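You operate a simulated robot arm through the tools that you are given. There is no shell and no other tool. Be economical: measure what you need, move in short steps, check, and stop when the job is done.

You run a simulated robot arm. Do the job below in one go: nothing can be reset, and whatever is moved stays where it is left.

JOB
Four coasters still show a coat: sand each till its tag reads nought.
Fine: use the green sanding block, go through none, and put the block back on its tray.
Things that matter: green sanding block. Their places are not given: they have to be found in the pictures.

The check looks at the end state, three seconds after you hand in, the way a careful person would. Anything else that was tipped, shoved, dropped, spilled or broken makes it a failure.

ROBOT AND FRAMES
A 6-joint arm with a two-finger parallel gripper, fixed in place. Base frame: the origin is at the foot of the arm, x ahead of it, y to its left, z up; the work surface is at about z = 0.784. Lengths are in m, angles in degrees, forces in N, time in s.
With the tool pointing down near the work surface it reaches from about 0.18 to 0.76 m from the base axis. Its first joint turns from -166.0 to 166.0 degrees. Payload 3.91 kg.
Tool frame: the origin (TCP) lies between the finger pads and is the grasp point; the fingertips stand 0.03 m ahead of it; z points along the fingers, y is the line along which they close. The gripper opens to 0.11 m. The fingers are 0.02 m wide and 0.01 m thick; the gripper's body (0.048 by 0.112 m) begins 0.055 m behind the TCP.
Orientation is told as [roll, pitch, yaw] about the base's x, y, z axes, in that order, counted from this pose: with the fingers straight down and closing along the base's y, the tool's x points along the base's -x, its y along +y and its z along -z.

CONTROLS
- The arm moves only by the tool step_arm. Its argument "plan" is a list of rows, each an object of numbers (a shift or turn left out is 0, a gripper value left out holds the last): "tx", "ty", "tz": the shift along the tool's x, y, z in m; "rx", "ry", "rz": the turn, a rotation vector about the tool's x, y, z in degrees; "claw": the closure in counts, from 0 (fully open) to 255 (shut). In form: [{"tx": .., "ty": .., "tz": .., "rx": .., "ry": .., "rz": .., "claw": ..}, ...]. A call has 1 to 12 rows; each row is the pose to reach, as a shift and turn from the pose commanded when the call began, along the tool's axes at that moment. A row lasts 0.2 s, in which the tool goes at most 0.05 m and 8.6 degrees; a call with a longer step from one row to the next is refused whole, and so is a gripper value outside its range. A pose out of reach is approached as far as the arm can. The call stops where the force on the tool passes 40 N (or 10 N more than at its start, if that is more) or the arm is blocked; 0.2 s more then pass. The fingers move at their own pace (about 0.045 m/s each) and stop on an object; they squeeze with about 40 N. The grip force told is the motor's: it shows also when the fingers shut on nothing. Time passes only in rows, and 0.2 s behind the last, so rows that repeat a pose let the fingers close. It gives the time, the measured TCP pose, the force on the tool (base axes), the opening and the grip force at its end, in the units of the frame above (readings bear some noise), and new pictures: "show" is both (left out), scene, wrist or none.
- Cameras (640 x 400 px; columns grow to the right, rows downward): "scene" is fixed at [0.0657, 0.6387, 1.3576]; the picture's right is [-0.82, -0.57, 0.00], its down [-0.47, 0.68, -0.57] and it looks along [0.32, -0.47, -0.82] (base axes); focal length 289 px, centre (320, 200). "wrist" rides on the gripper at [-0.036, 0, -0.057] in the tool frame; the picture's right is [0.00, -1.00, 0.00], its down [0.97, 0.00, -0.24] and it looks along [0.24, 0.00, 0.97] (tool axes); focal length 218 px, centre (320, 200).
- lift_body(by): slides the trunk up (or, below 0, down) by that many m; the arm rides with it, the base frame stays. It gives what a move gives, with no picture.
- point_at(camera, pixels): there is no depth. For up to 12 entries [column, row, z] of the newest picture of that camera ("zoom" is the newest enlarged one), the place [x, y] in the base frame at which the ray of that pixel passes the height z, good to about 0.002 m, but the place of the scene camera against the robot may be out by one fixed shift of up to 0.025 m in any direction. It takes no simulated time.
- inspect(camera, box): a new picture of the part [left, top, right, bottom] of that camera's present view, enlarged. It takes no simulated time.
- job_done(): hands the job in; it is judged then, once.

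Work in short steps. Measure before you move; look again where a grasp or a placing could have gone wrong, and mend it. You have 80 turns and 120 pictures in all, those below and enlarged ones among them. Open the gripper and draw the arm clear of the work before you hand the job in, unless the task says otherwise; then end with one line.

The tools are called after "Emit:" as name(argument=value, ...) on one line, values as JSON. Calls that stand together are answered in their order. step_arm: Moves the arm, as the interface text tells. Its arguments: {"type":"object","properties":{"plan":{"type":"array"},"show":{"type":"string","enum":["both","scene","wrist","none"]}},"required":["plan"]} The other tools are called the same way: lift_body (by) slides the trunk up or down; point_at (camera, pixels) gives the place at which the rays of pixels pass given heights; inspect (camera, box) takes an enlarged picture of a part of a camera's view; job_done () hands the job in.

At the start:

```text
time_s: 0.0
ee_pos: [0.2694, 0.2509, 1.0199]
ee_rot: [0.0, -0.1, 0.0]
ft_force: [-0.3, 0.3, 0.6]
finger_gap: 0.1102
grip_force: 0.0
trunk travel left (down, up): [-0.5, 0.09]
```

scene: 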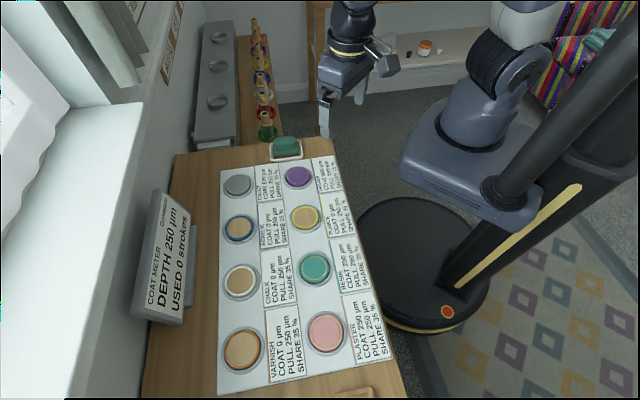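
wrist: 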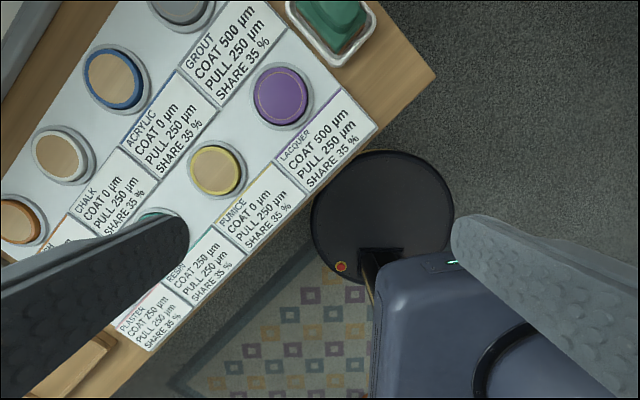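

I'll take enlarged views of the board, meter and tray to read the tags before moving.

Emit:
inspect(camera="scene", box=[210, 130, 350, 270])

Emit:
inspect(camera="scene", box=[130, 180, 410, 400])

Emit:
inspect(camera="wrist", box=[120, 0, 440, 200])

```text
2.86 times, centred on (280, 200) of scene
```

zoom: 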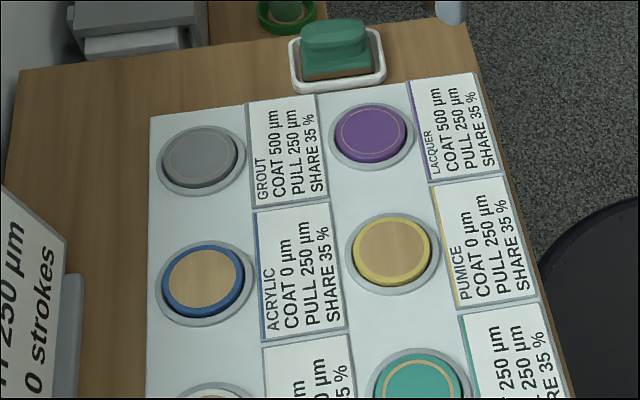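

```text
1.82 times, centred on (270, 290) of scene
```

zoom: 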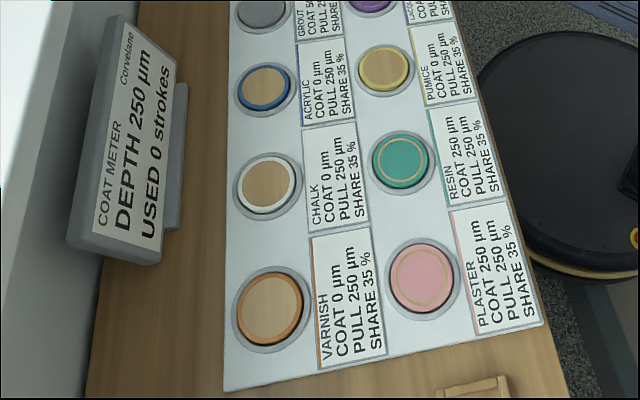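

```text
2.00 times, centred on (280, 100) of wrist
```

zoom: 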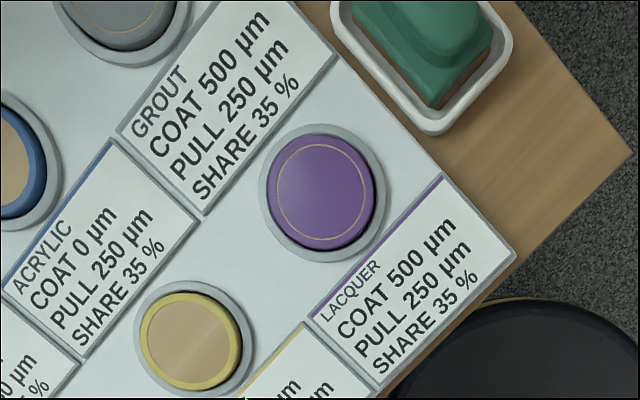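

The green block is on a tray at about wrist (330,25); coated coasters are Grout 500, Lacquer 500, Resin 250 and Plaster 250. I measure the places of the visible ones with both cameras.

Emit:
point_at(camera="wrist", pixels=[[283, 97, 0.8], [216, 170, 0.8], [115, 78, 0.8], [63, 155, 0.8], [376, 125, 0.784], [285, 5, 0.784], [437, 73, 0.784], [335, 65, 0.79], [375, 20, 0.79]])

Emit:
point_at(camera="scene", pixels=[[299, 177, 0.8], [305, 217, 0.8], [315, 268, 0.8], [326, 332, 0.8], [238, 185, 0.8], [239, 228, 0.8], [242, 281, 0.8], [242, 350, 0.8], [286, 146, 0.81], [270, 160, 0.79], [301, 157, 0.79]])

```text
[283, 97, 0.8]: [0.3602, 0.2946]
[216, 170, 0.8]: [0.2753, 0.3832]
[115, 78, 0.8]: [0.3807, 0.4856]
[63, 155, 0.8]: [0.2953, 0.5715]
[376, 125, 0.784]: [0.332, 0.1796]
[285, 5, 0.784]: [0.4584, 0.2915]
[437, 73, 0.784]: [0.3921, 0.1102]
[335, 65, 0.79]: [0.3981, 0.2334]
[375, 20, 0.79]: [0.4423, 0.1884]
```

```text
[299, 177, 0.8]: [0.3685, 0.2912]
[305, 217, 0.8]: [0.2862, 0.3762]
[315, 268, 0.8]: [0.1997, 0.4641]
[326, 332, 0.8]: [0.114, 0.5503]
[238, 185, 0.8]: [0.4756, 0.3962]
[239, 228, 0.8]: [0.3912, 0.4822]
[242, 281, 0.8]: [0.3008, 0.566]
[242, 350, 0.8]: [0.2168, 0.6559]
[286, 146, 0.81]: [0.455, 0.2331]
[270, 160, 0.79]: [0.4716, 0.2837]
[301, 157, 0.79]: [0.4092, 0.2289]
```

Wrist places put the tray near (0.445, 0.235); the scene camera is out by about (+0.010,-0.005). I move over the tray at the same height to see it from above.

Emit:
step_arm(plan=[{"tx": -0.045}, {"tx": -0.09}, {"tx": -0.135}, {"tx": -0.18, "ty": -0.01}], show="wrist")

```text
time_s: 1.0
ee_pos: [0.453, 0.2373, 1.0221]
ee_rot: [0.0, 0.0, -0.1]
ft_force: [0.0, -0.2, 0.5]
finger_gap: 0.1098
grip_force: 0.1
trunk travel left (down, up): [-0.5, 0.09]
```

wrist: 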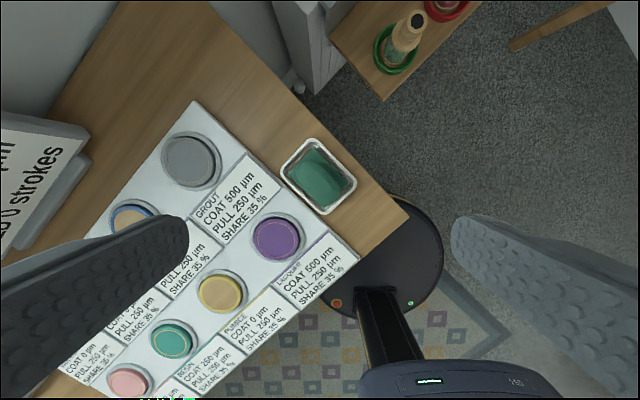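

The tray is at wrist (318,175), roughly 45° turned; I zoom in to see block shape and long axis.

Emit:
inspect(camera="wrist", box=[254, 130, 382, 220])

Emit:
inspect(camera="scene", box=[246, 120, 326, 170])

```text
4.44 times, centred on (318, 175) of wrist
```

zoom: 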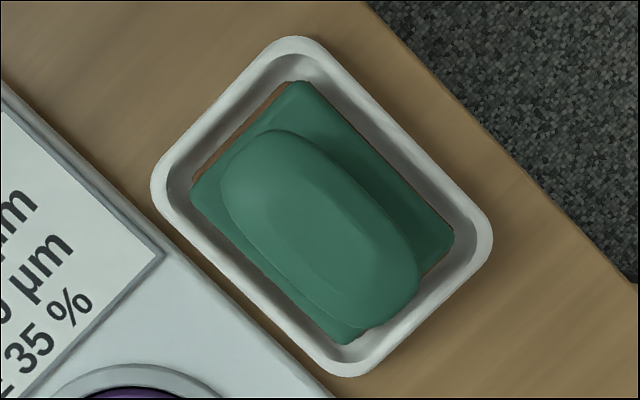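

```text
8.00 times, centred on (286, 145) of scene
```

zoom: 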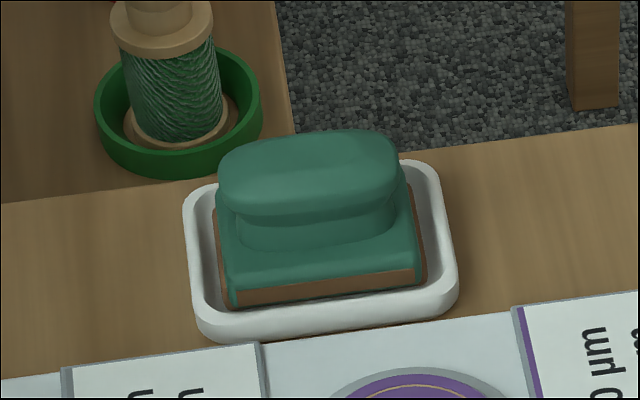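

The block has a knob handle, long axis along about (0.7,0.7), so I should close along (-0.7,0.7) (yaw +45). I estimate the handle's height by intersecting rays from both cameras.

Emit:
point_at(camera="scene", pixels=[[284.7, 140, 0.82], [284.7, 140, 0.84], [284.7, 140, 0.86], [275, 158, 0.79], [299, 155, 0.79]])

Emit:
point_at(camera="wrist", pixels=[[318, 176, 0.82], [318, 176, 0.84], [318, 176, 0.86], [313, 146, 0.8], [345, 176, 0.8], [323, 199, 0.8], [292, 168, 0.8], [191, 160, 0.8], [276, 239, 0.8], [172, 339, 0.8], [127, 382, 0.8]])

```text
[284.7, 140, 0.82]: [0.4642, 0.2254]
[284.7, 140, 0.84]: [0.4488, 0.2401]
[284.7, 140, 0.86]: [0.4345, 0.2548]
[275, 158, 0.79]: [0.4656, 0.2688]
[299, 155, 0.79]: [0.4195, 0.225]
```

```text
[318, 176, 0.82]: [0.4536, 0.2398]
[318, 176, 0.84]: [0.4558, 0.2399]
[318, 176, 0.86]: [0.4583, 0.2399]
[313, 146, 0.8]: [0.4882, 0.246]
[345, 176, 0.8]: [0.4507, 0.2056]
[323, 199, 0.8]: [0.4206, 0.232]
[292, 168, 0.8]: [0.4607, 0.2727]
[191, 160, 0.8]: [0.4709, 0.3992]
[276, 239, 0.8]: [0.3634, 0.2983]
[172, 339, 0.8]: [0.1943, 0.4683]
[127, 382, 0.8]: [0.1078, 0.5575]
```

Handle top is near z≈0.83, block centre near (0.453,0.239). I turn yaw +45 and descend to z≈0.92 with fingers open.

Emit:
step_arm(plan=[{"rz": -8, "tz": 0.0}, {"rz": -16, "tz": 0.02}, {"rz": -24, "tz": 0.04}, {"rz": -32, "tz": 0.06}, {"rz": -40, "tz": 0.08}, {"rz": -45, "tz": 0.1}, {"rz": -45, "tz": 0.1}], show="both")

```text
time_s: 2.6
ee_pos: [0.4526, 0.241, 0.9197]
ee_rot: [0.0, 0.0, 45.1]
ft_force: [-0.9, -0.8, 0.3]
finger_gap: 0.1101
grip_force: 0.2
trunk travel left (down, up): [-0.5, 0.09]
```

scene: 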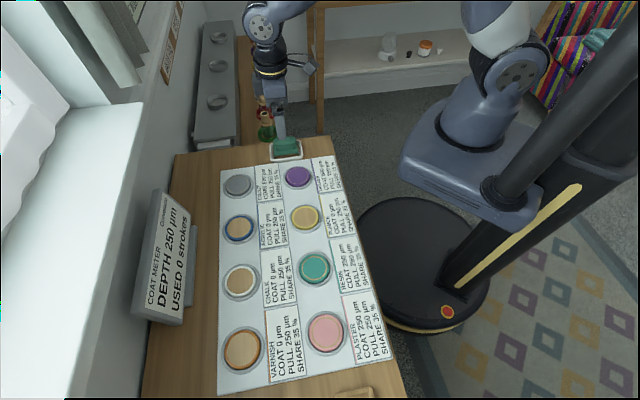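
wrist: 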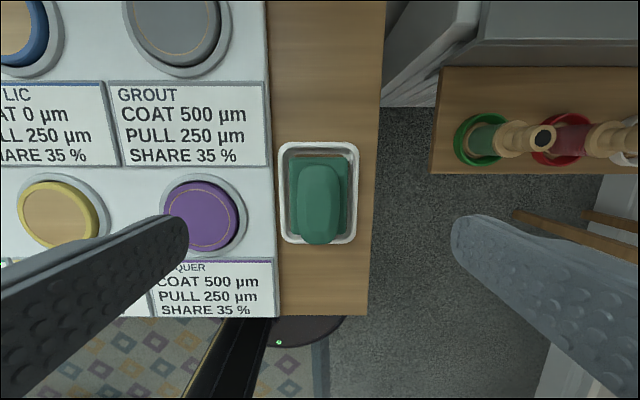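

Block is aligned with the picture axes, handle at (319,204). I get its exact place.

Emit:
inspect(camera="wrist", box=[240, 140, 400, 260])

Emit:
point_at(camera="wrist", pixels=[[319, 165, 0.83], [319, 243, 0.83], [298, 204, 0.83], [342, 204, 0.83], [201, 215, 0.8], [175, 30, 0.8], [348, 155, 0.8], [289, 235, 0.8], [278, 200, 0.79], [360, 200, 0.79]])

```text
3.33 times, centred on (320, 200) of wrist
```

zoom: 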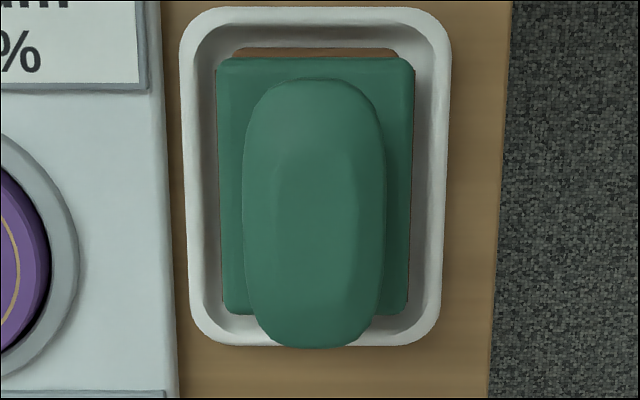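

```text
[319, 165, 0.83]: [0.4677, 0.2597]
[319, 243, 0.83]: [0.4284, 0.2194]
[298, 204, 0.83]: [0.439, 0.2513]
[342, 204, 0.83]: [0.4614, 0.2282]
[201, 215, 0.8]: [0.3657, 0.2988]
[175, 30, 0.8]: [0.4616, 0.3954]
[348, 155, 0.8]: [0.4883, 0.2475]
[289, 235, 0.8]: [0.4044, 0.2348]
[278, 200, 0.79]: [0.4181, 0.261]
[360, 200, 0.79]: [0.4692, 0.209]
```

Handle is about 0.056 × 0.032, centre ≈(0.448,0.240), top ≈0.83. I pre-close to about 0.07 and go down to TCP z≈0.855 to look.

Emit:
step_arm(plan=[{"tx": 0.003, "ty": 0.001, "claw": 90}, {"tx": 0.003, "ty": 0.001, "claw": 90}, {"tx": 0.003, "ty": 0.001, "tz": 0.03}, {"tx": 0.003, "ty": 0.001, "tz": 0.055}, {"tx": 0.003, "ty": 0.001, "tz": 0.065}], show="both")

Emit:
inspect(camera="scene", box=[246, 110, 326, 170])

```text
time_s: 3.8
ee_pos: [0.4489, 0.2407, 0.8561]
ee_rot: [0.0, 0.0, 45.0]
ft_force: [0.3, -1.0, -0.8]
finger_gap: 0.0711
grip_force: 0.1
trunk travel left (down, up): [-0.5, 0.09]
```

scene: 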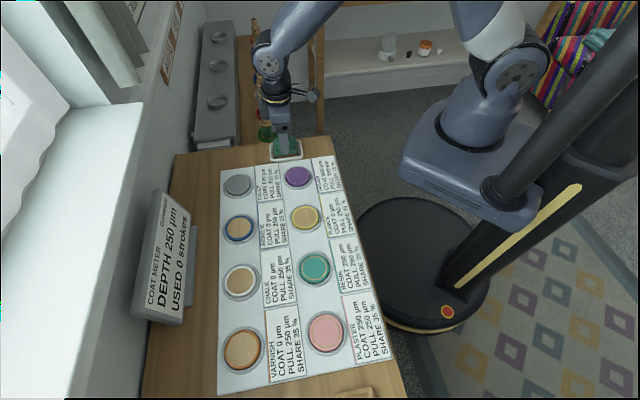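
wrist: 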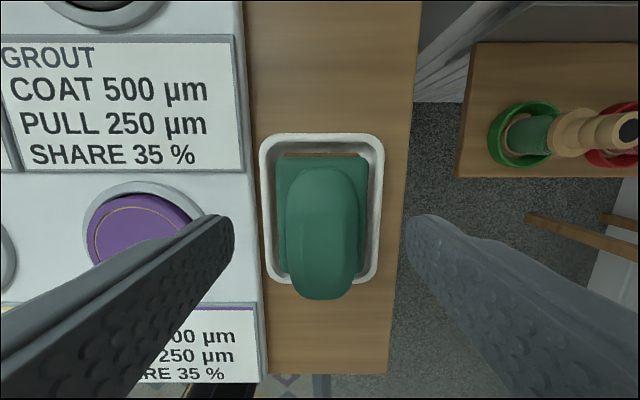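

```text
6.67 times, centred on (286, 140) of scene
```

zoom: 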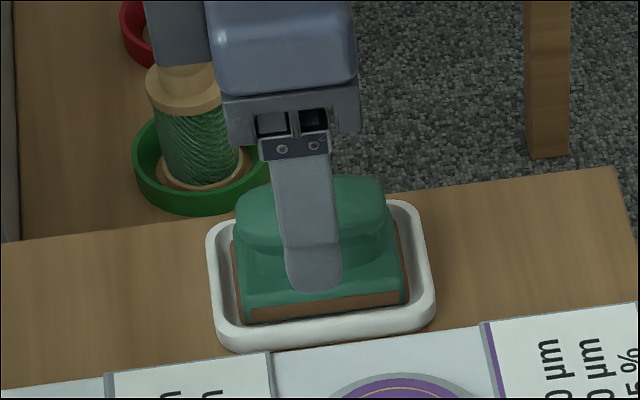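

Fingers straddle the handle well (handle rows 165–300, TCP row there ≈237). I lower 13 mm so the tips reach under the knob's bulge and close.

Emit:
step_arm(plan=[{"tz": 0.007}, {"tz": 0.013}, {"tz": 0.013, "claw": 255}, {"tz": 0.013}, {"tz": 0.013}, {"tz": 0.013}, {"tz": 0.013}], show="both")

Emit:
inspect(camera="scene", box=[246, 110, 326, 170])

```text
time_s: 5.4
ee_pos: [0.4478, 0.2396, 0.8417]
ee_rot: [-0.1, 0.0, 45.1]
ft_force: [0.6, -0.9, 0.5]
finger_gap: 0.0301
grip_force: 39.7
trunk travel left (down, up): [-0.5, 0.09]
```

scene: 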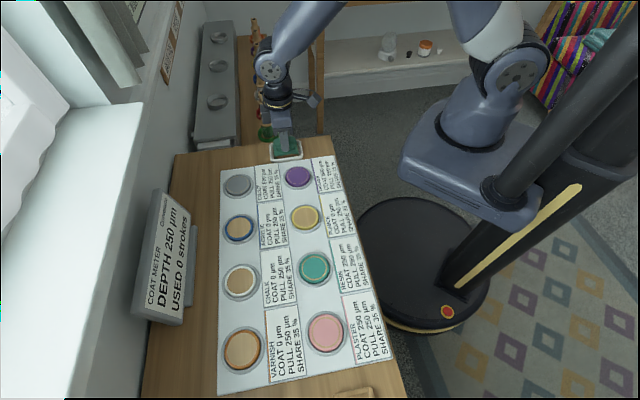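
wrist: 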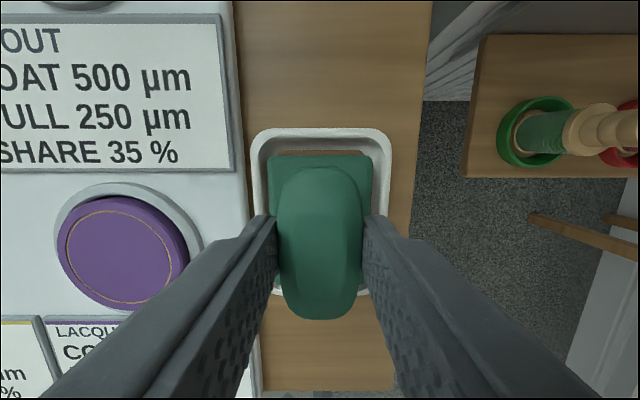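

```text
6.67 times, centred on (286, 140) of scene
```

zoom: 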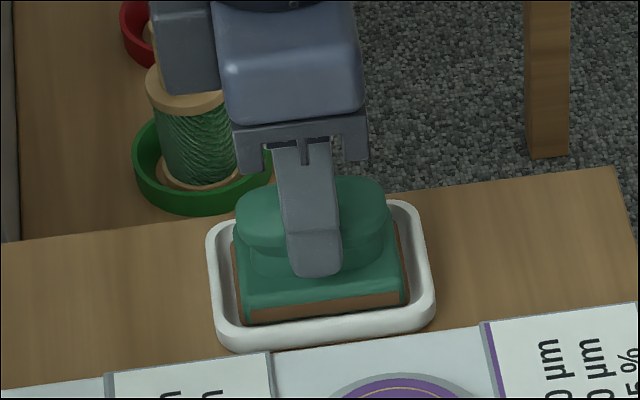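

Grip holds at 30 mm with 39.7 N; the rest pose is (0.4478,0.2396,0.8417). I lift straight up 0.09 and check.

Emit:
step_arm(plan=[{"tz": -0.01}, {"tz": -0.03}, {"tz": -0.06}, {"tz": -0.09}], show="both")

Emit:
inspect(camera="scene", box=[220, 90, 348, 190])

```text
time_s: 6.4
ee_pos: [0.4467, 0.2416, 0.9304]
ee_rot: [0.0, 0.0, 45.0]
ft_force: [0.5, 0.3, -0.7]
finger_gap: 0.0304
grip_force: 40.5
trunk travel left (down, up): [-0.5, 0.09]
```

scene: 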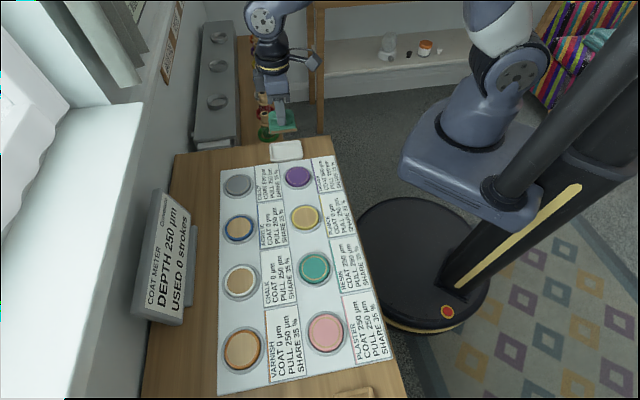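
wrist: 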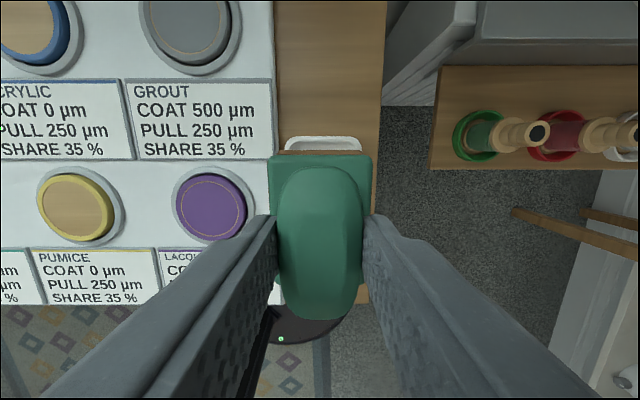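

```text
4.00 times, centred on (284, 140) of scene
```

zoom: 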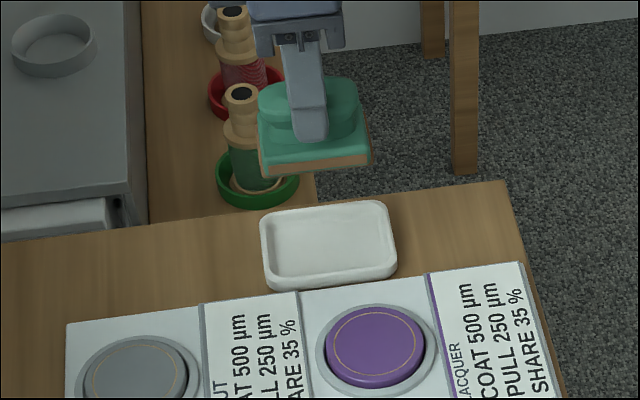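

Block is held level. Lacquer is at about (0.364,0.298); I move over it with a 20 mm offset toward the tray and down to z≈0.89.

Emit:
step_arm(plan=[{"tx": 0.005, "ty": 0.04}, {"tx": 0.018, "ty": 0.079}, {"tx": 0.018, "ty": 0.079, "tz": 0.025}, {"tx": 0.018, "ty": 0.079, "tz": 0.04}], show="both")

Emit:
inspect(camera="scene", box=[236, 120, 364, 220])

```text
time_s: 7.4
ee_pos: [0.3781, 0.2847, 0.891]
ee_rot: [0.0, 0.0, 45.0]
ft_force: [0.3, -0.6, -1.6]
finger_gap: 0.03
grip_force: 40.2
trunk travel left (down, up): [-0.5, 0.09]
```

scene: 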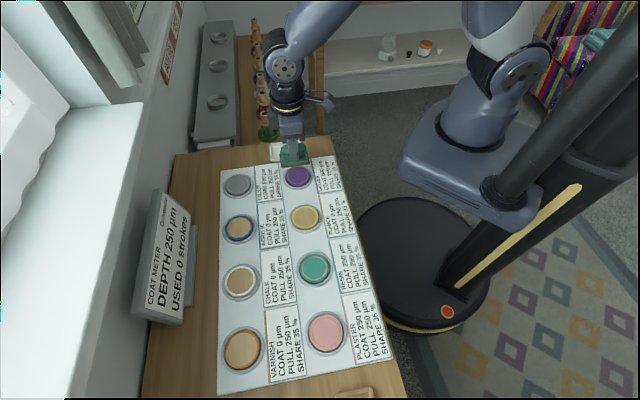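
wrist: 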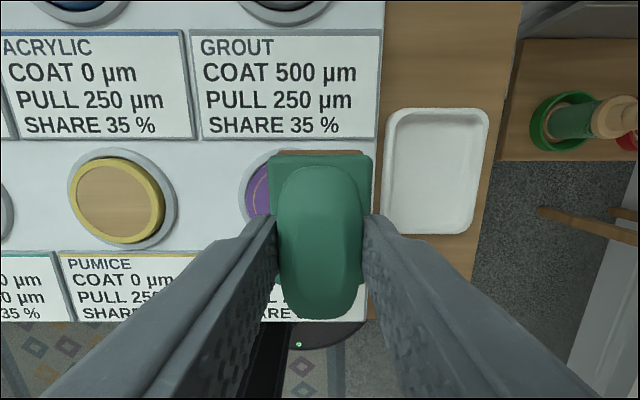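

```text
4.00 times, centred on (300, 170) of scene
```

zoom: 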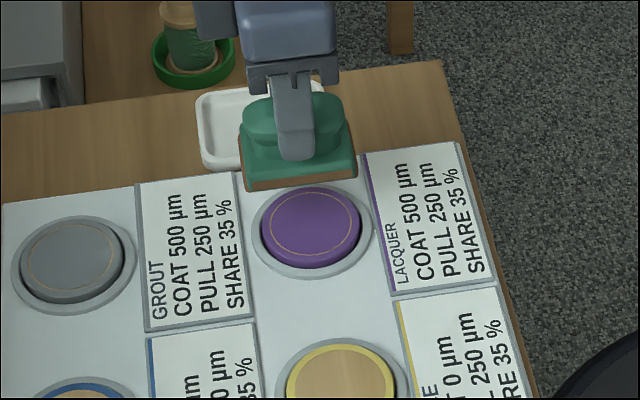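

Tool-x alignment is good (Lacquer row ≈ 200 equals TCP's row at that height). I lower toward contact, watching force.

Emit:
step_arm(plan=[{"tz": 0.015}, {"tz": 0.025}, {"tz": 0.03}], show="scene")

Emit:
inspect(camera="scene", box=[260, 130, 340, 190])

```text
time_s: 8.2
ee_pos: [0.38, 0.283, 0.8616]
ee_rot: [-0.1, 0.0, 45.0]
ft_force: [-0.1, -0.6, -1.1]
finger_gap: 0.03
grip_force: 39.7
trunk travel left (down, up): [-0.5, 0.09]
```

scene: 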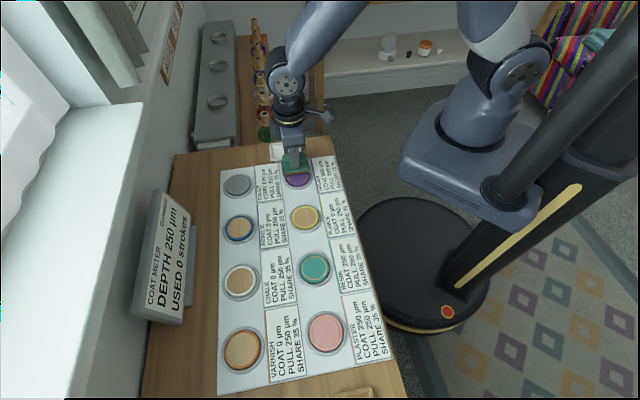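

```text
6.67 times, centred on (300, 160) of scene
```

zoom: 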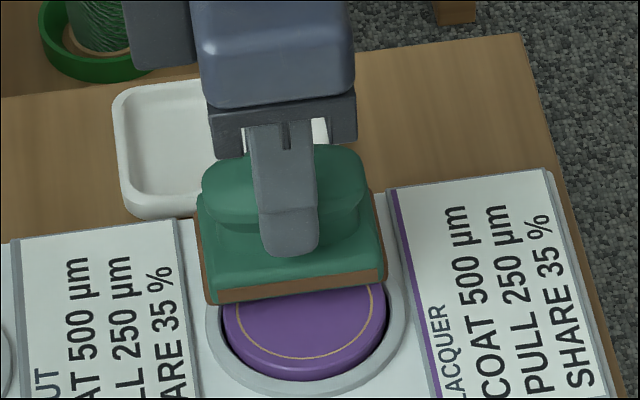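

No contact yet at 0.862; bottom is very near the disc. I go down in tiny steps.

Emit:
step_arm(plan=[{"tz": 0.002}, {"tz": 0.003}], show="none")

```text
time_s: 8.8
ee_pos: [0.3797, 0.2831, 0.8578]
ee_rot: [0.0, 0.0, 44.9]
ft_force: [-0.4, 0.1, 0.1]
finger_gap: 0.0301
grip_force: 40.0
trunk travel left (down, up): [-0.5, 0.09]
```

Still free at 0.858; 3 mm more.

Emit:
step_arm(plan=[{"tz": 0.0015}, {"tz": 0.003}], show="none")

```text
time_s: 9.4
ee_pos: [0.3798, 0.2834, 0.8581]
ee_rot: [0.1, -0.4, 45.1]
ft_force: [-3.8, -2.0, 30.8]
finger_gap: 0.0302
grip_force: 39.8
trunk travel left (down, up): [-0.5, 0.09]
```

Contact at z≈0.858 with 31 N. I ease off 1 mm and pull 40 mm along tool y across the disc, then lift.

Emit:
step_arm(plan=[{"tz": -0.001}, {"tz": -0.001, "ty": 0.01}, {"tz": -0.001, "ty": 0.02}, {"tz": -0.001, "ty": 0.03}, {"tz": -0.001, "ty": 0.04}], show="scene")

Emit:
inspect(camera="scene", box=[130, 130, 370, 330])

```text
time_s: 10.6
ee_pos: [0.352, 0.3106, 0.8569]
ee_rot: [0.1, 0.0, 45.0]
ft_force: [10.6, -10.3, 20.9]
finger_gap: 0.0302
grip_force: 39.9
trunk travel left (down, up): [-0.5, 0.09]
```

scene: 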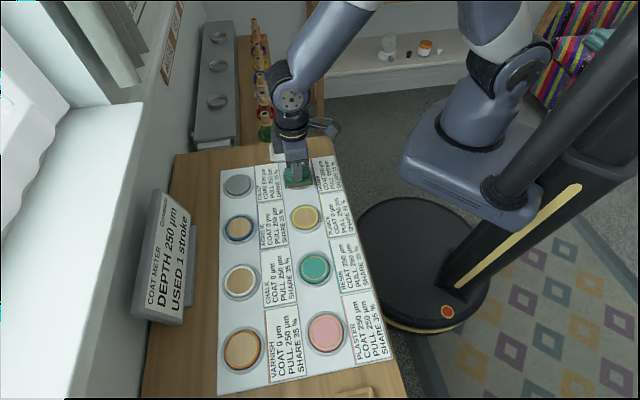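

```text
2.00 times, centred on (250, 230) of scene
```

zoom: 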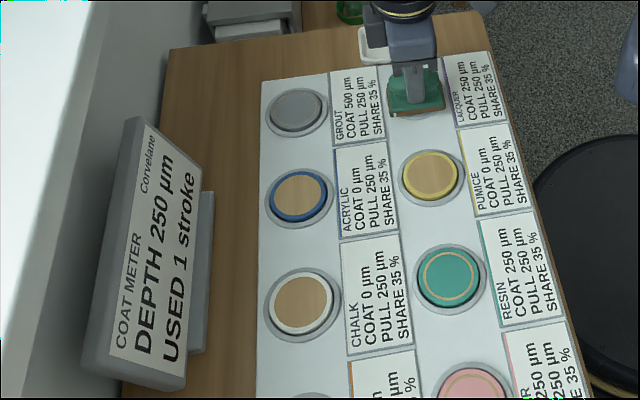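

One stroke counted, and Lacquer reads 250 now. I lift and read all tags clearly for any side effects.

Emit:
step_arm(plan=[{"tz": -0.01}, {"tz": -0.03}, {"tz": -0.04}], show="scene")

Emit:
inspect(camera="scene", box=[210, 130, 370, 260])

Emit:
inspect(camera="scene", box=[130, 190, 410, 400])

```text
time_s: 11.4
ee_pos: [0.349, 0.3114, 0.8982]
ee_rot: [0.0, 0.2, 45.0]
ft_force: [-0.2, 0.2, -0.9]
finger_gap: 0.0301
grip_force: 39.6
trunk travel left (down, up): [-0.5, 0.09]
```

scene: 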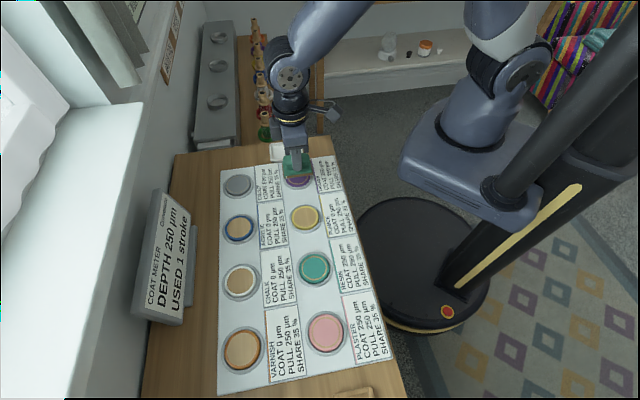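

```text
3.08 times, centred on (290, 195) of scene
```

zoom: 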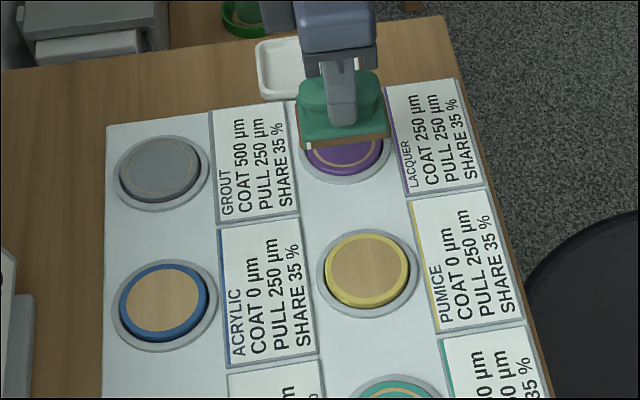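

```text
1.90 times, centred on (270, 295) of scene
```

zoom: 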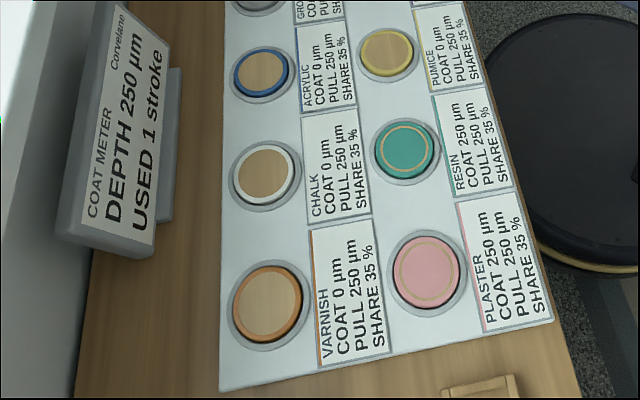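

Only Lacquer changed (500→250), nothing else. I repeat the same pull: back 40 mm in the air, down to the same height, pull, lift.

Emit:
step_arm(plan=[{"ty": -0.04}, {"ty": -0.04, "tz": 0.03}, {"ty": -0.04, "tz": 0.037}, {"ty": -0.04, "tz": 0.04}, {"ty": -0.03, "tz": 0.04}, {"ty": -0.02, "tz": 0.04}, {"ty": -0.01, "tz": 0.04}, {"ty": 0, "tz": 0.04}, {"ty": 0, "tz": 0.03}, {"ty": 0, "tz": 0.0}], show="scene")

Emit:
inspect(camera="scene", box=[130, 130, 370, 330])

```text
time_s: 13.6
ee_pos: [0.3473, 0.3109, 0.8946]
ee_rot: [0.0, 0.1, 44.9]
ft_force: [0.2, 1.2, -1.1]
finger_gap: 0.0303
grip_force: 39.9
trunk travel left (down, up): [-0.5, 0.09]
```

scene: 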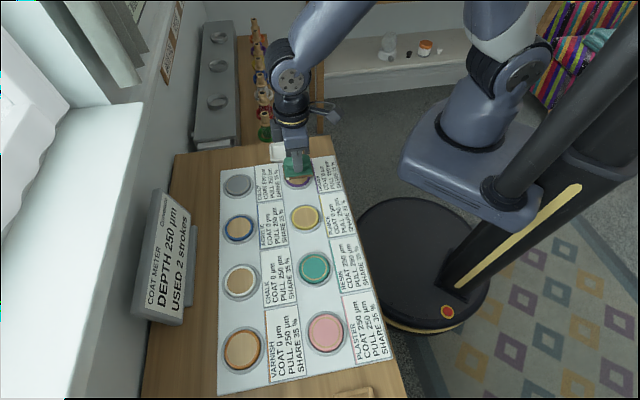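

```text
2.00 times, centred on (250, 230) of scene
```

zoom: 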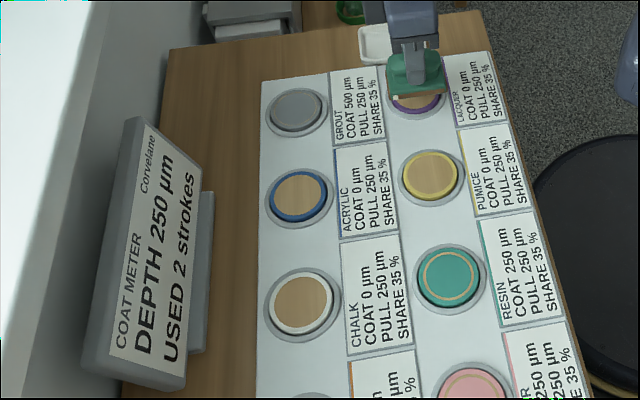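

Lacquer reads 0 with 2 strokes used. Next Grout: move 0.148 along tool −x at this height, at the start offset, and look.

Emit:
step_arm(plan=[{"tx": -0.03, "ty": -0.02, "tz": -0.01}, {"tx": -0.07, "ty": -0.042, "tz": -0.01}, {"tx": -0.11, "ty": -0.042, "tz": -0.01}, {"tx": -0.148, "ty": -0.042, "tz": 0}, {"tx": -0.148, "ty": -0.042, "tz": 0.02}], show="both")

Emit:
inspect(camera="scene", box=[190, 130, 286, 200])

```text
time_s: 14.8
ee_pos: [0.4846, 0.3854, 0.877]
ee_rot: [-0.1, 0.1, 45.0]
ft_force: [0.5, 0.7, -0.4]
finger_gap: 0.0303
grip_force: 39.7
trunk travel left (down, up): [-0.5, 0.09]
```

scene: 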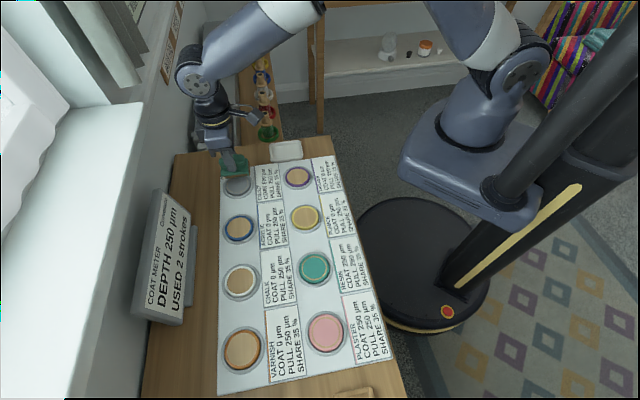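
wrist: 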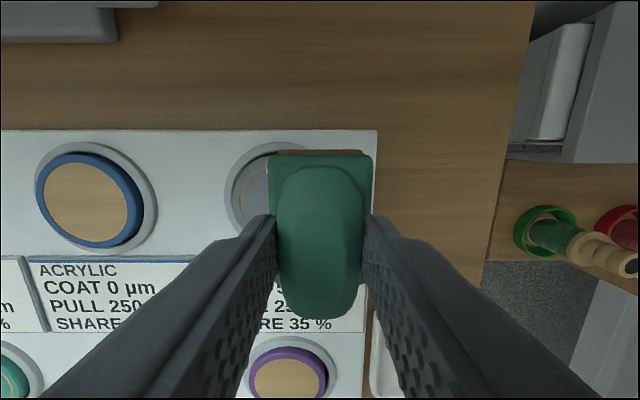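

```text
5.71 times, centred on (238, 165) of scene
```

zoom: 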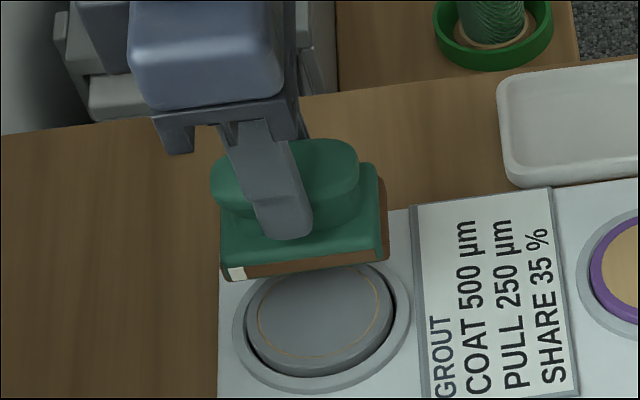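

Aligned with Grout (row ≈200), offset about 22 mm. I go down 20 mm to the same press height as before and check force.

Emit:
step_arm(plan=[{"tz": 0.012}, {"tz": 0.018}, {"tz": 0.02}], show="none")

```text
time_s: 15.6
ee_pos: [0.4859, 0.3853, 0.8571]
ee_rot: [0.0, 0.0, 45.0]
ft_force: [-1.0, -2.3, 6.8]
finger_gap: 0.0304
grip_force: 40.7
trunk travel left (down, up): [-0.5, 0.09]
```

7 N contact; I add 1 mm of press, pull 42 mm, and lift.

Emit:
step_arm(plan=[{"tz": 0.0012}, {"tz": 0.0012, "ty": 0.01}, {"tz": 0.0012, "ty": 0.02}, {"tz": 0.0012, "ty": 0.03}, {"tz": 0.0012, "ty": 0.042}, {"tz": -0.01, "ty": 0.042}, {"tz": -0.03, "ty": 0.042}], show="scene")

Emit:
inspect(camera="scene", box=[130, 130, 370, 330])

```text
time_s: 17.2
ee_pos: [0.4536, 0.4159, 0.8862]
ee_rot: [0.1, 0.2, 45.0]
ft_force: [0.1, 0.8, -2.3]
finger_gap: 0.0303
grip_force: 40.2
trunk travel left (down, up): [-0.5, 0.09]
```

scene: 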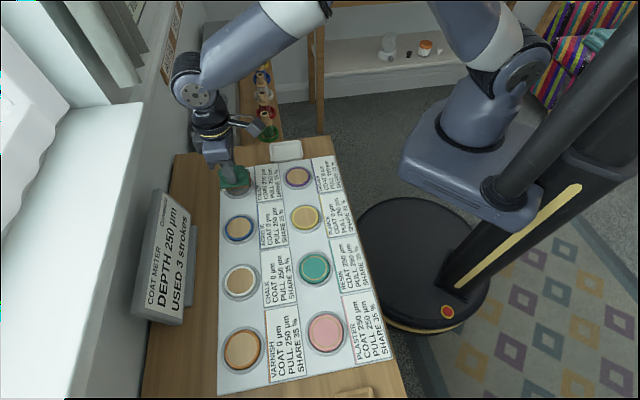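

```text
2.00 times, centred on (250, 230) of scene
```

zoom: 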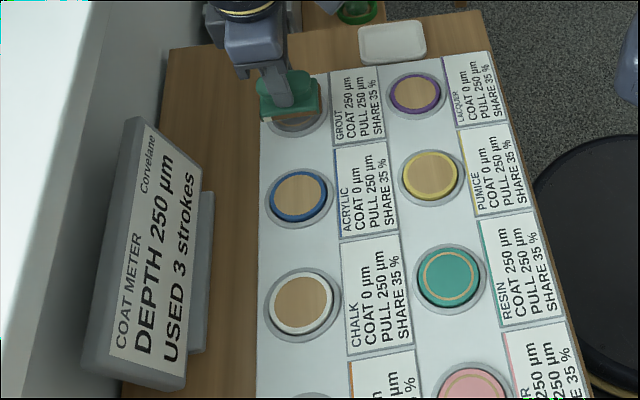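

Grout reads 250 with 3 strokes used. I repeat the same pull (press height is 31.2 mm below the present command).

Emit:
step_arm(plan=[{"ty": -0.042}, {"ty": -0.042, "tz": 0.02}, {"ty": -0.042, "tz": 0.029}, {"ty": -0.042, "tz": 0.0312}, {"ty": -0.032, "tz": 0.0312}, {"ty": -0.022, "tz": 0.0312}, {"ty": -0.012, "tz": 0.0312}, {"ty": 0, "tz": 0.0312}, {"ty": 0, "tz": 0.02}, {"ty": 0, "tz": -0.01}], show="scene")

Emit:
inspect(camera="scene", box=[130, 130, 370, 330])

```text
time_s: 19.4
ee_pos: [0.452, 0.4157, 0.8954]
ee_rot: [0.1, 0.0, 45.0]
ft_force: [0.2, -0.2, -1.2]
finger_gap: 0.0307
grip_force: 40.4
trunk travel left (down, up): [-0.5, 0.09]
```

scene: 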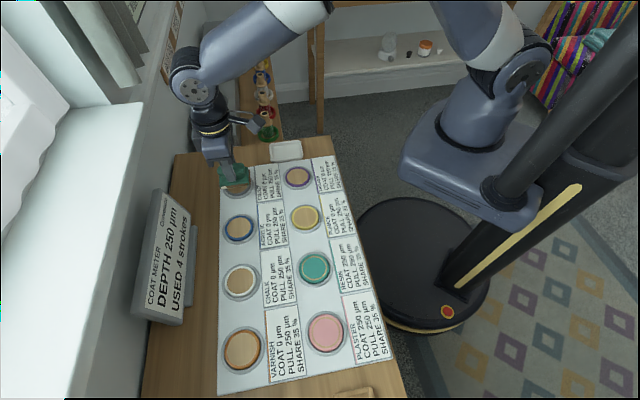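

```text
2.00 times, centred on (250, 230) of scene
```

zoom: 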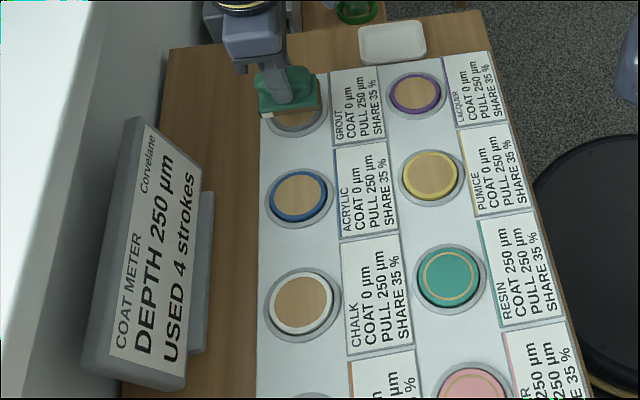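

Grout reads 0. Next Resin at about (0.1935,0.4685): I travel raised by 40 mm to the start offset, then look.

Emit:
step_arm(plan=[{"tz": -0.04}, {"tx": 0.025, "ty": 0.035, "tz": -0.04}, {"tx": 0.05, "ty": 0.07, "tz": -0.04}, {"tx": 0.075, "ty": 0.105, "tz": -0.04}, {"tx": 0.1, "ty": 0.14, "tz": -0.04}, {"tx": 0.125, "ty": 0.175, "tz": -0.04}, {"tx": 0.1454, "ty": 0.2, "tz": -0.04}, {"tx": 0.1454, "ty": 0.2, "tz": 0}], show="both")

Emit:
inspect(camera="scene", box=[266, 190, 386, 300])

```text
time_s: 21.2
ee_pos: [0.2106, 0.4539, 0.8977]
ee_rot: [0.1, 0.0, 45.0]
ft_force: [0.1, -0.1, -1.4]
finger_gap: 0.03
grip_force: 39.8
trunk travel left (down, up): [-0.5, 0.09]
```

scene: 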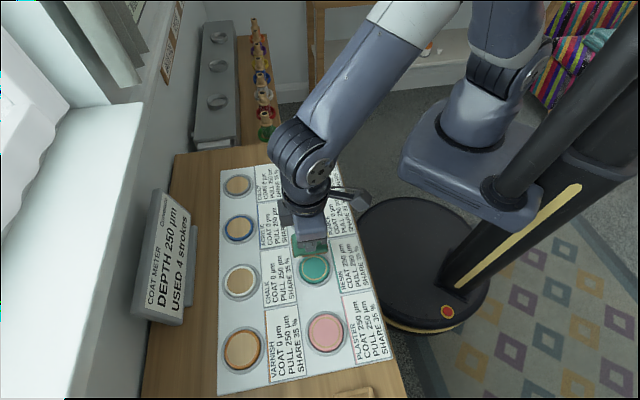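
wrist: 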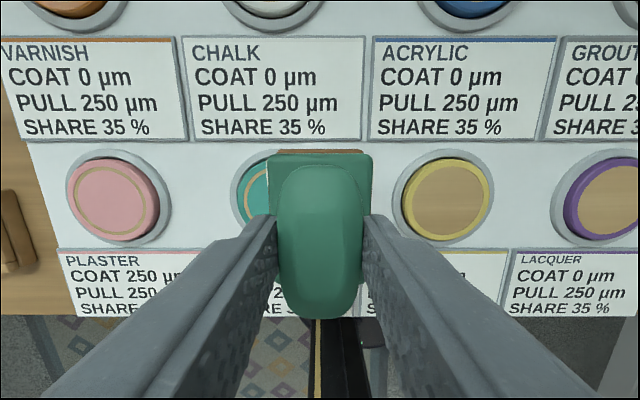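

```text
3.64 times, centred on (326, 245) of scene
```

zoom: 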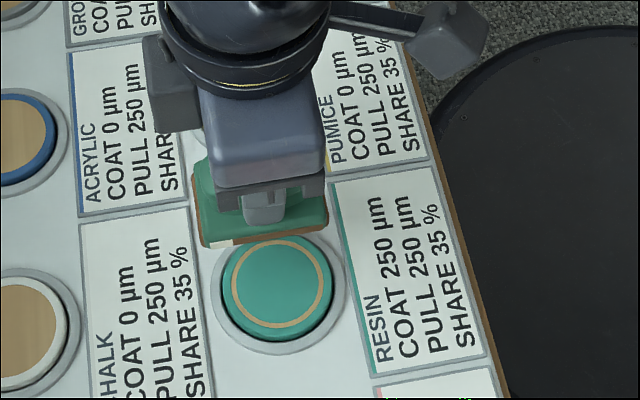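

The Resin ring's left edge at col 230 suggests the offset is larger than 20 mm; I measure it from Plaster and Pumice.

Emit:
point_at(camera="wrist", pixels=[[113, 199, 0.804], [445, 200, 0.804], [601, 199, 0.804], [118, 195, 0.79], [444, 195, 0.79]])

```text
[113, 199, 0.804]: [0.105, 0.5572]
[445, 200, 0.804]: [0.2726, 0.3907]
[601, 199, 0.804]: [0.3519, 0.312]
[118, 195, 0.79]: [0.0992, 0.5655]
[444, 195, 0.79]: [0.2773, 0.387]
```

Resin centre is about 29 mm ahead along tool y, so I shift 7 mm and descend to just above press height (press ≈41 mm below), reading force.

Emit:
step_arm(plan=[{"ty": 0.007}, {"ty": 0.007, "tz": 0.025}, {"ty": 0.007, "tz": 0.037}, {"ty": 0.007, "tz": 0.04}], show="none")

```text
time_s: 22.2
ee_pos: [0.2047, 0.4571, 0.8564]
ee_rot: [0.0, -0.1, 45.0]
ft_force: [-1.0, -0.1, 4.7]
finger_gap: 0.0302
grip_force: 39.7
trunk travel left (down, up): [-0.5, 0.09]
```

About 5 N contact; press 1.2 mm more, pull 42 mm, lift.

Emit:
step_arm(plan=[{"tz": 0.0012}, {"tz": 0.0012, "ty": 0.01}, {"tz": 0.0012, "ty": 0.02}, {"tz": 0.0012, "ty": 0.03}, {"tz": 0.0012, "ty": 0.042}, {"tz": -0.01, "ty": 0.042}, {"tz": -0.04, "ty": 0.042}], show="scene")

Emit:
inspect(camera="scene", box=[130, 180, 410, 400])

```text
time_s: 23.8
ee_pos: [0.1746, 0.4905, 0.8964]
ee_rot: [0.0, 0.0, 44.9]
ft_force: [0.1, -0.3, -0.7]
finger_gap: 0.0302
grip_force: 40.3
trunk travel left (down, up): [-0.5, 0.09]
```

scene: 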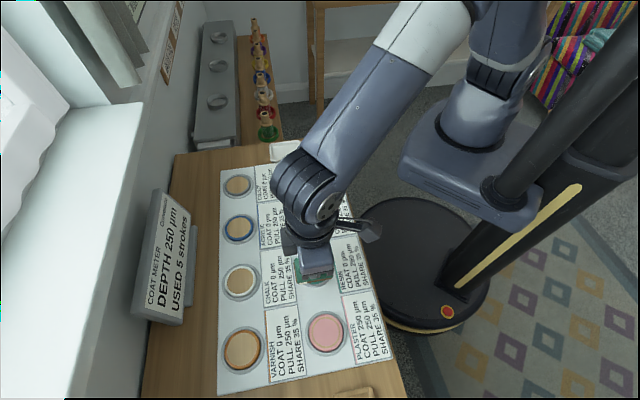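

```text
1.82 times, centred on (270, 290) of scene
```

zoom: 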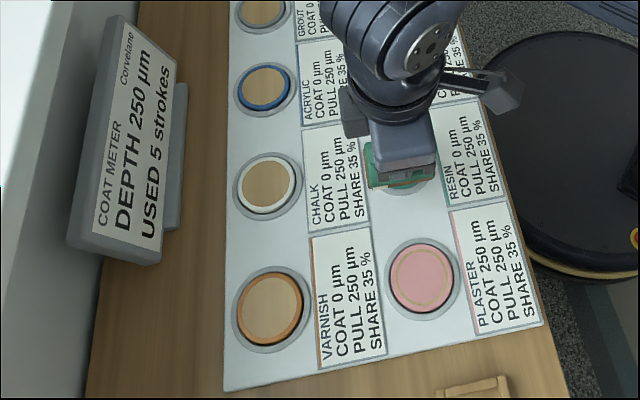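

Resin reads 0. Next Plaster: 77 mm on along tool y to its start offset; lower to near contact and look.

Emit:
step_arm(plan=[{"ty": 0.04, "tz": -0.01}, {"ty": 0.077, "tz": -0.01, "tx": 0.001}, {"ty": 0.077, "tz": 0.015, "tx": 0.001}], show="both")

Emit:
inspect(camera="scene", box=[276, 260, 396, 370])

```text
time_s: 24.6
ee_pos: [0.1201, 0.5438, 0.8845]
ee_rot: [-0.1, 0.0, 45.1]
ft_force: [0.1, -0.9, -1.3]
finger_gap: 0.0302
grip_force: 40.0
trunk travel left (down, up): [-0.5, 0.09]
```

scene: 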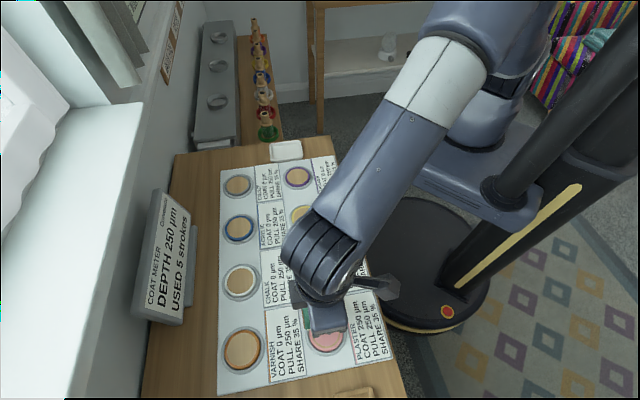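
wrist: 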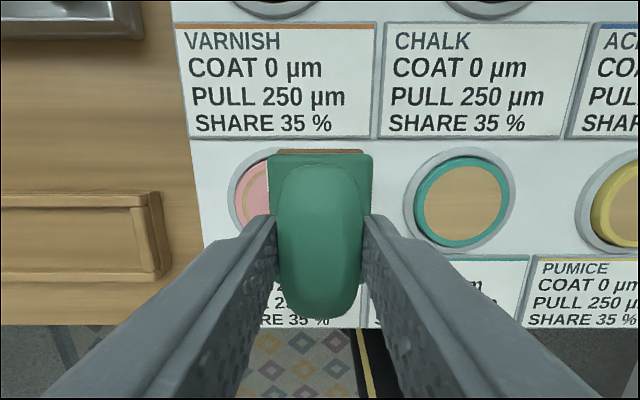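

```text
3.64 times, centred on (336, 315) of scene
```

zoom: 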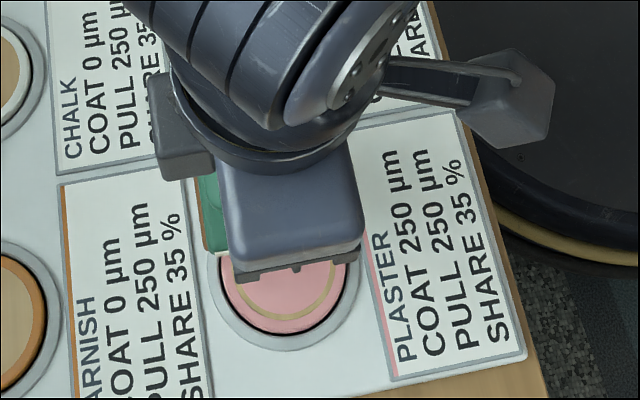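

Plaster centre is about 22 mm ahead; good. Descend to light contact.

Emit:
step_arm(plan=[{"tz": 0.015}, {"tz": 0.023}, {"tz": 0.025}], show="none")

```text
time_s: 25.4
ee_pos: [0.1199, 0.5422, 0.8581]
ee_rot: [0.0, 0.0, 45.0]
ft_force: [-0.6, -0.2, 0.9]
finger_gap: 0.0305
grip_force: 39.9
trunk travel left (down, up): [-0.5, 0.09]
```

Barely touching; press 1.8 mm, pull 42 mm, lift.

Emit:
step_arm(plan=[{"tz": 0.0018}, {"tz": 0.0018, "ty": 0.01}, {"tz": 0.0018, "ty": 0.02}, {"tz": 0.0018, "ty": 0.03}, {"tz": 0.0018, "ty": 0.042}, {"tz": -0.01, "ty": 0.042}, {"tz": -0.04, "ty": 0.042}, {"tz": -0.07, "ty": 0.042}], show="scene")

Emit:
inspect(camera="scene", box=[130, 180, 410, 400])

```text
time_s: 27.2
ee_pos: [0.0912, 0.5713, 0.9265]
ee_rot: [0.0, 0.1, 45.1]
ft_force: [0.6, -0.7, -0.8]
finger_gap: 0.0299
grip_force: 39.8
trunk travel left (down, up): [-0.5, 0.09]
```

scene: 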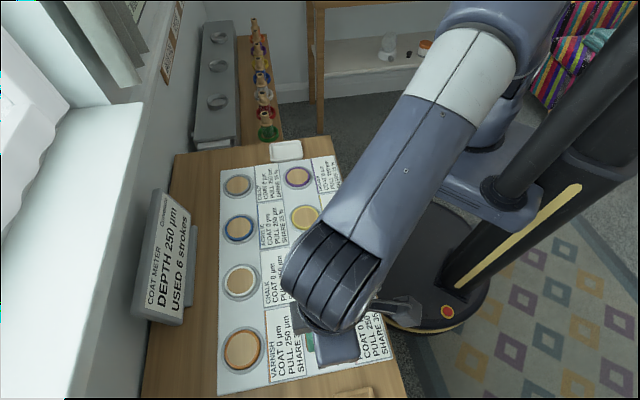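

```text
1.82 times, centred on (270, 290) of scene
```

zoom: 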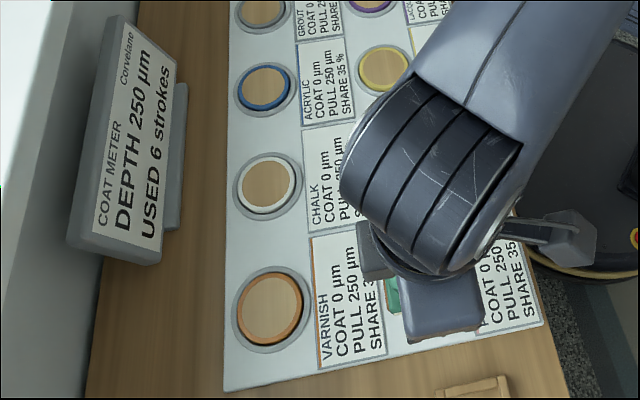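

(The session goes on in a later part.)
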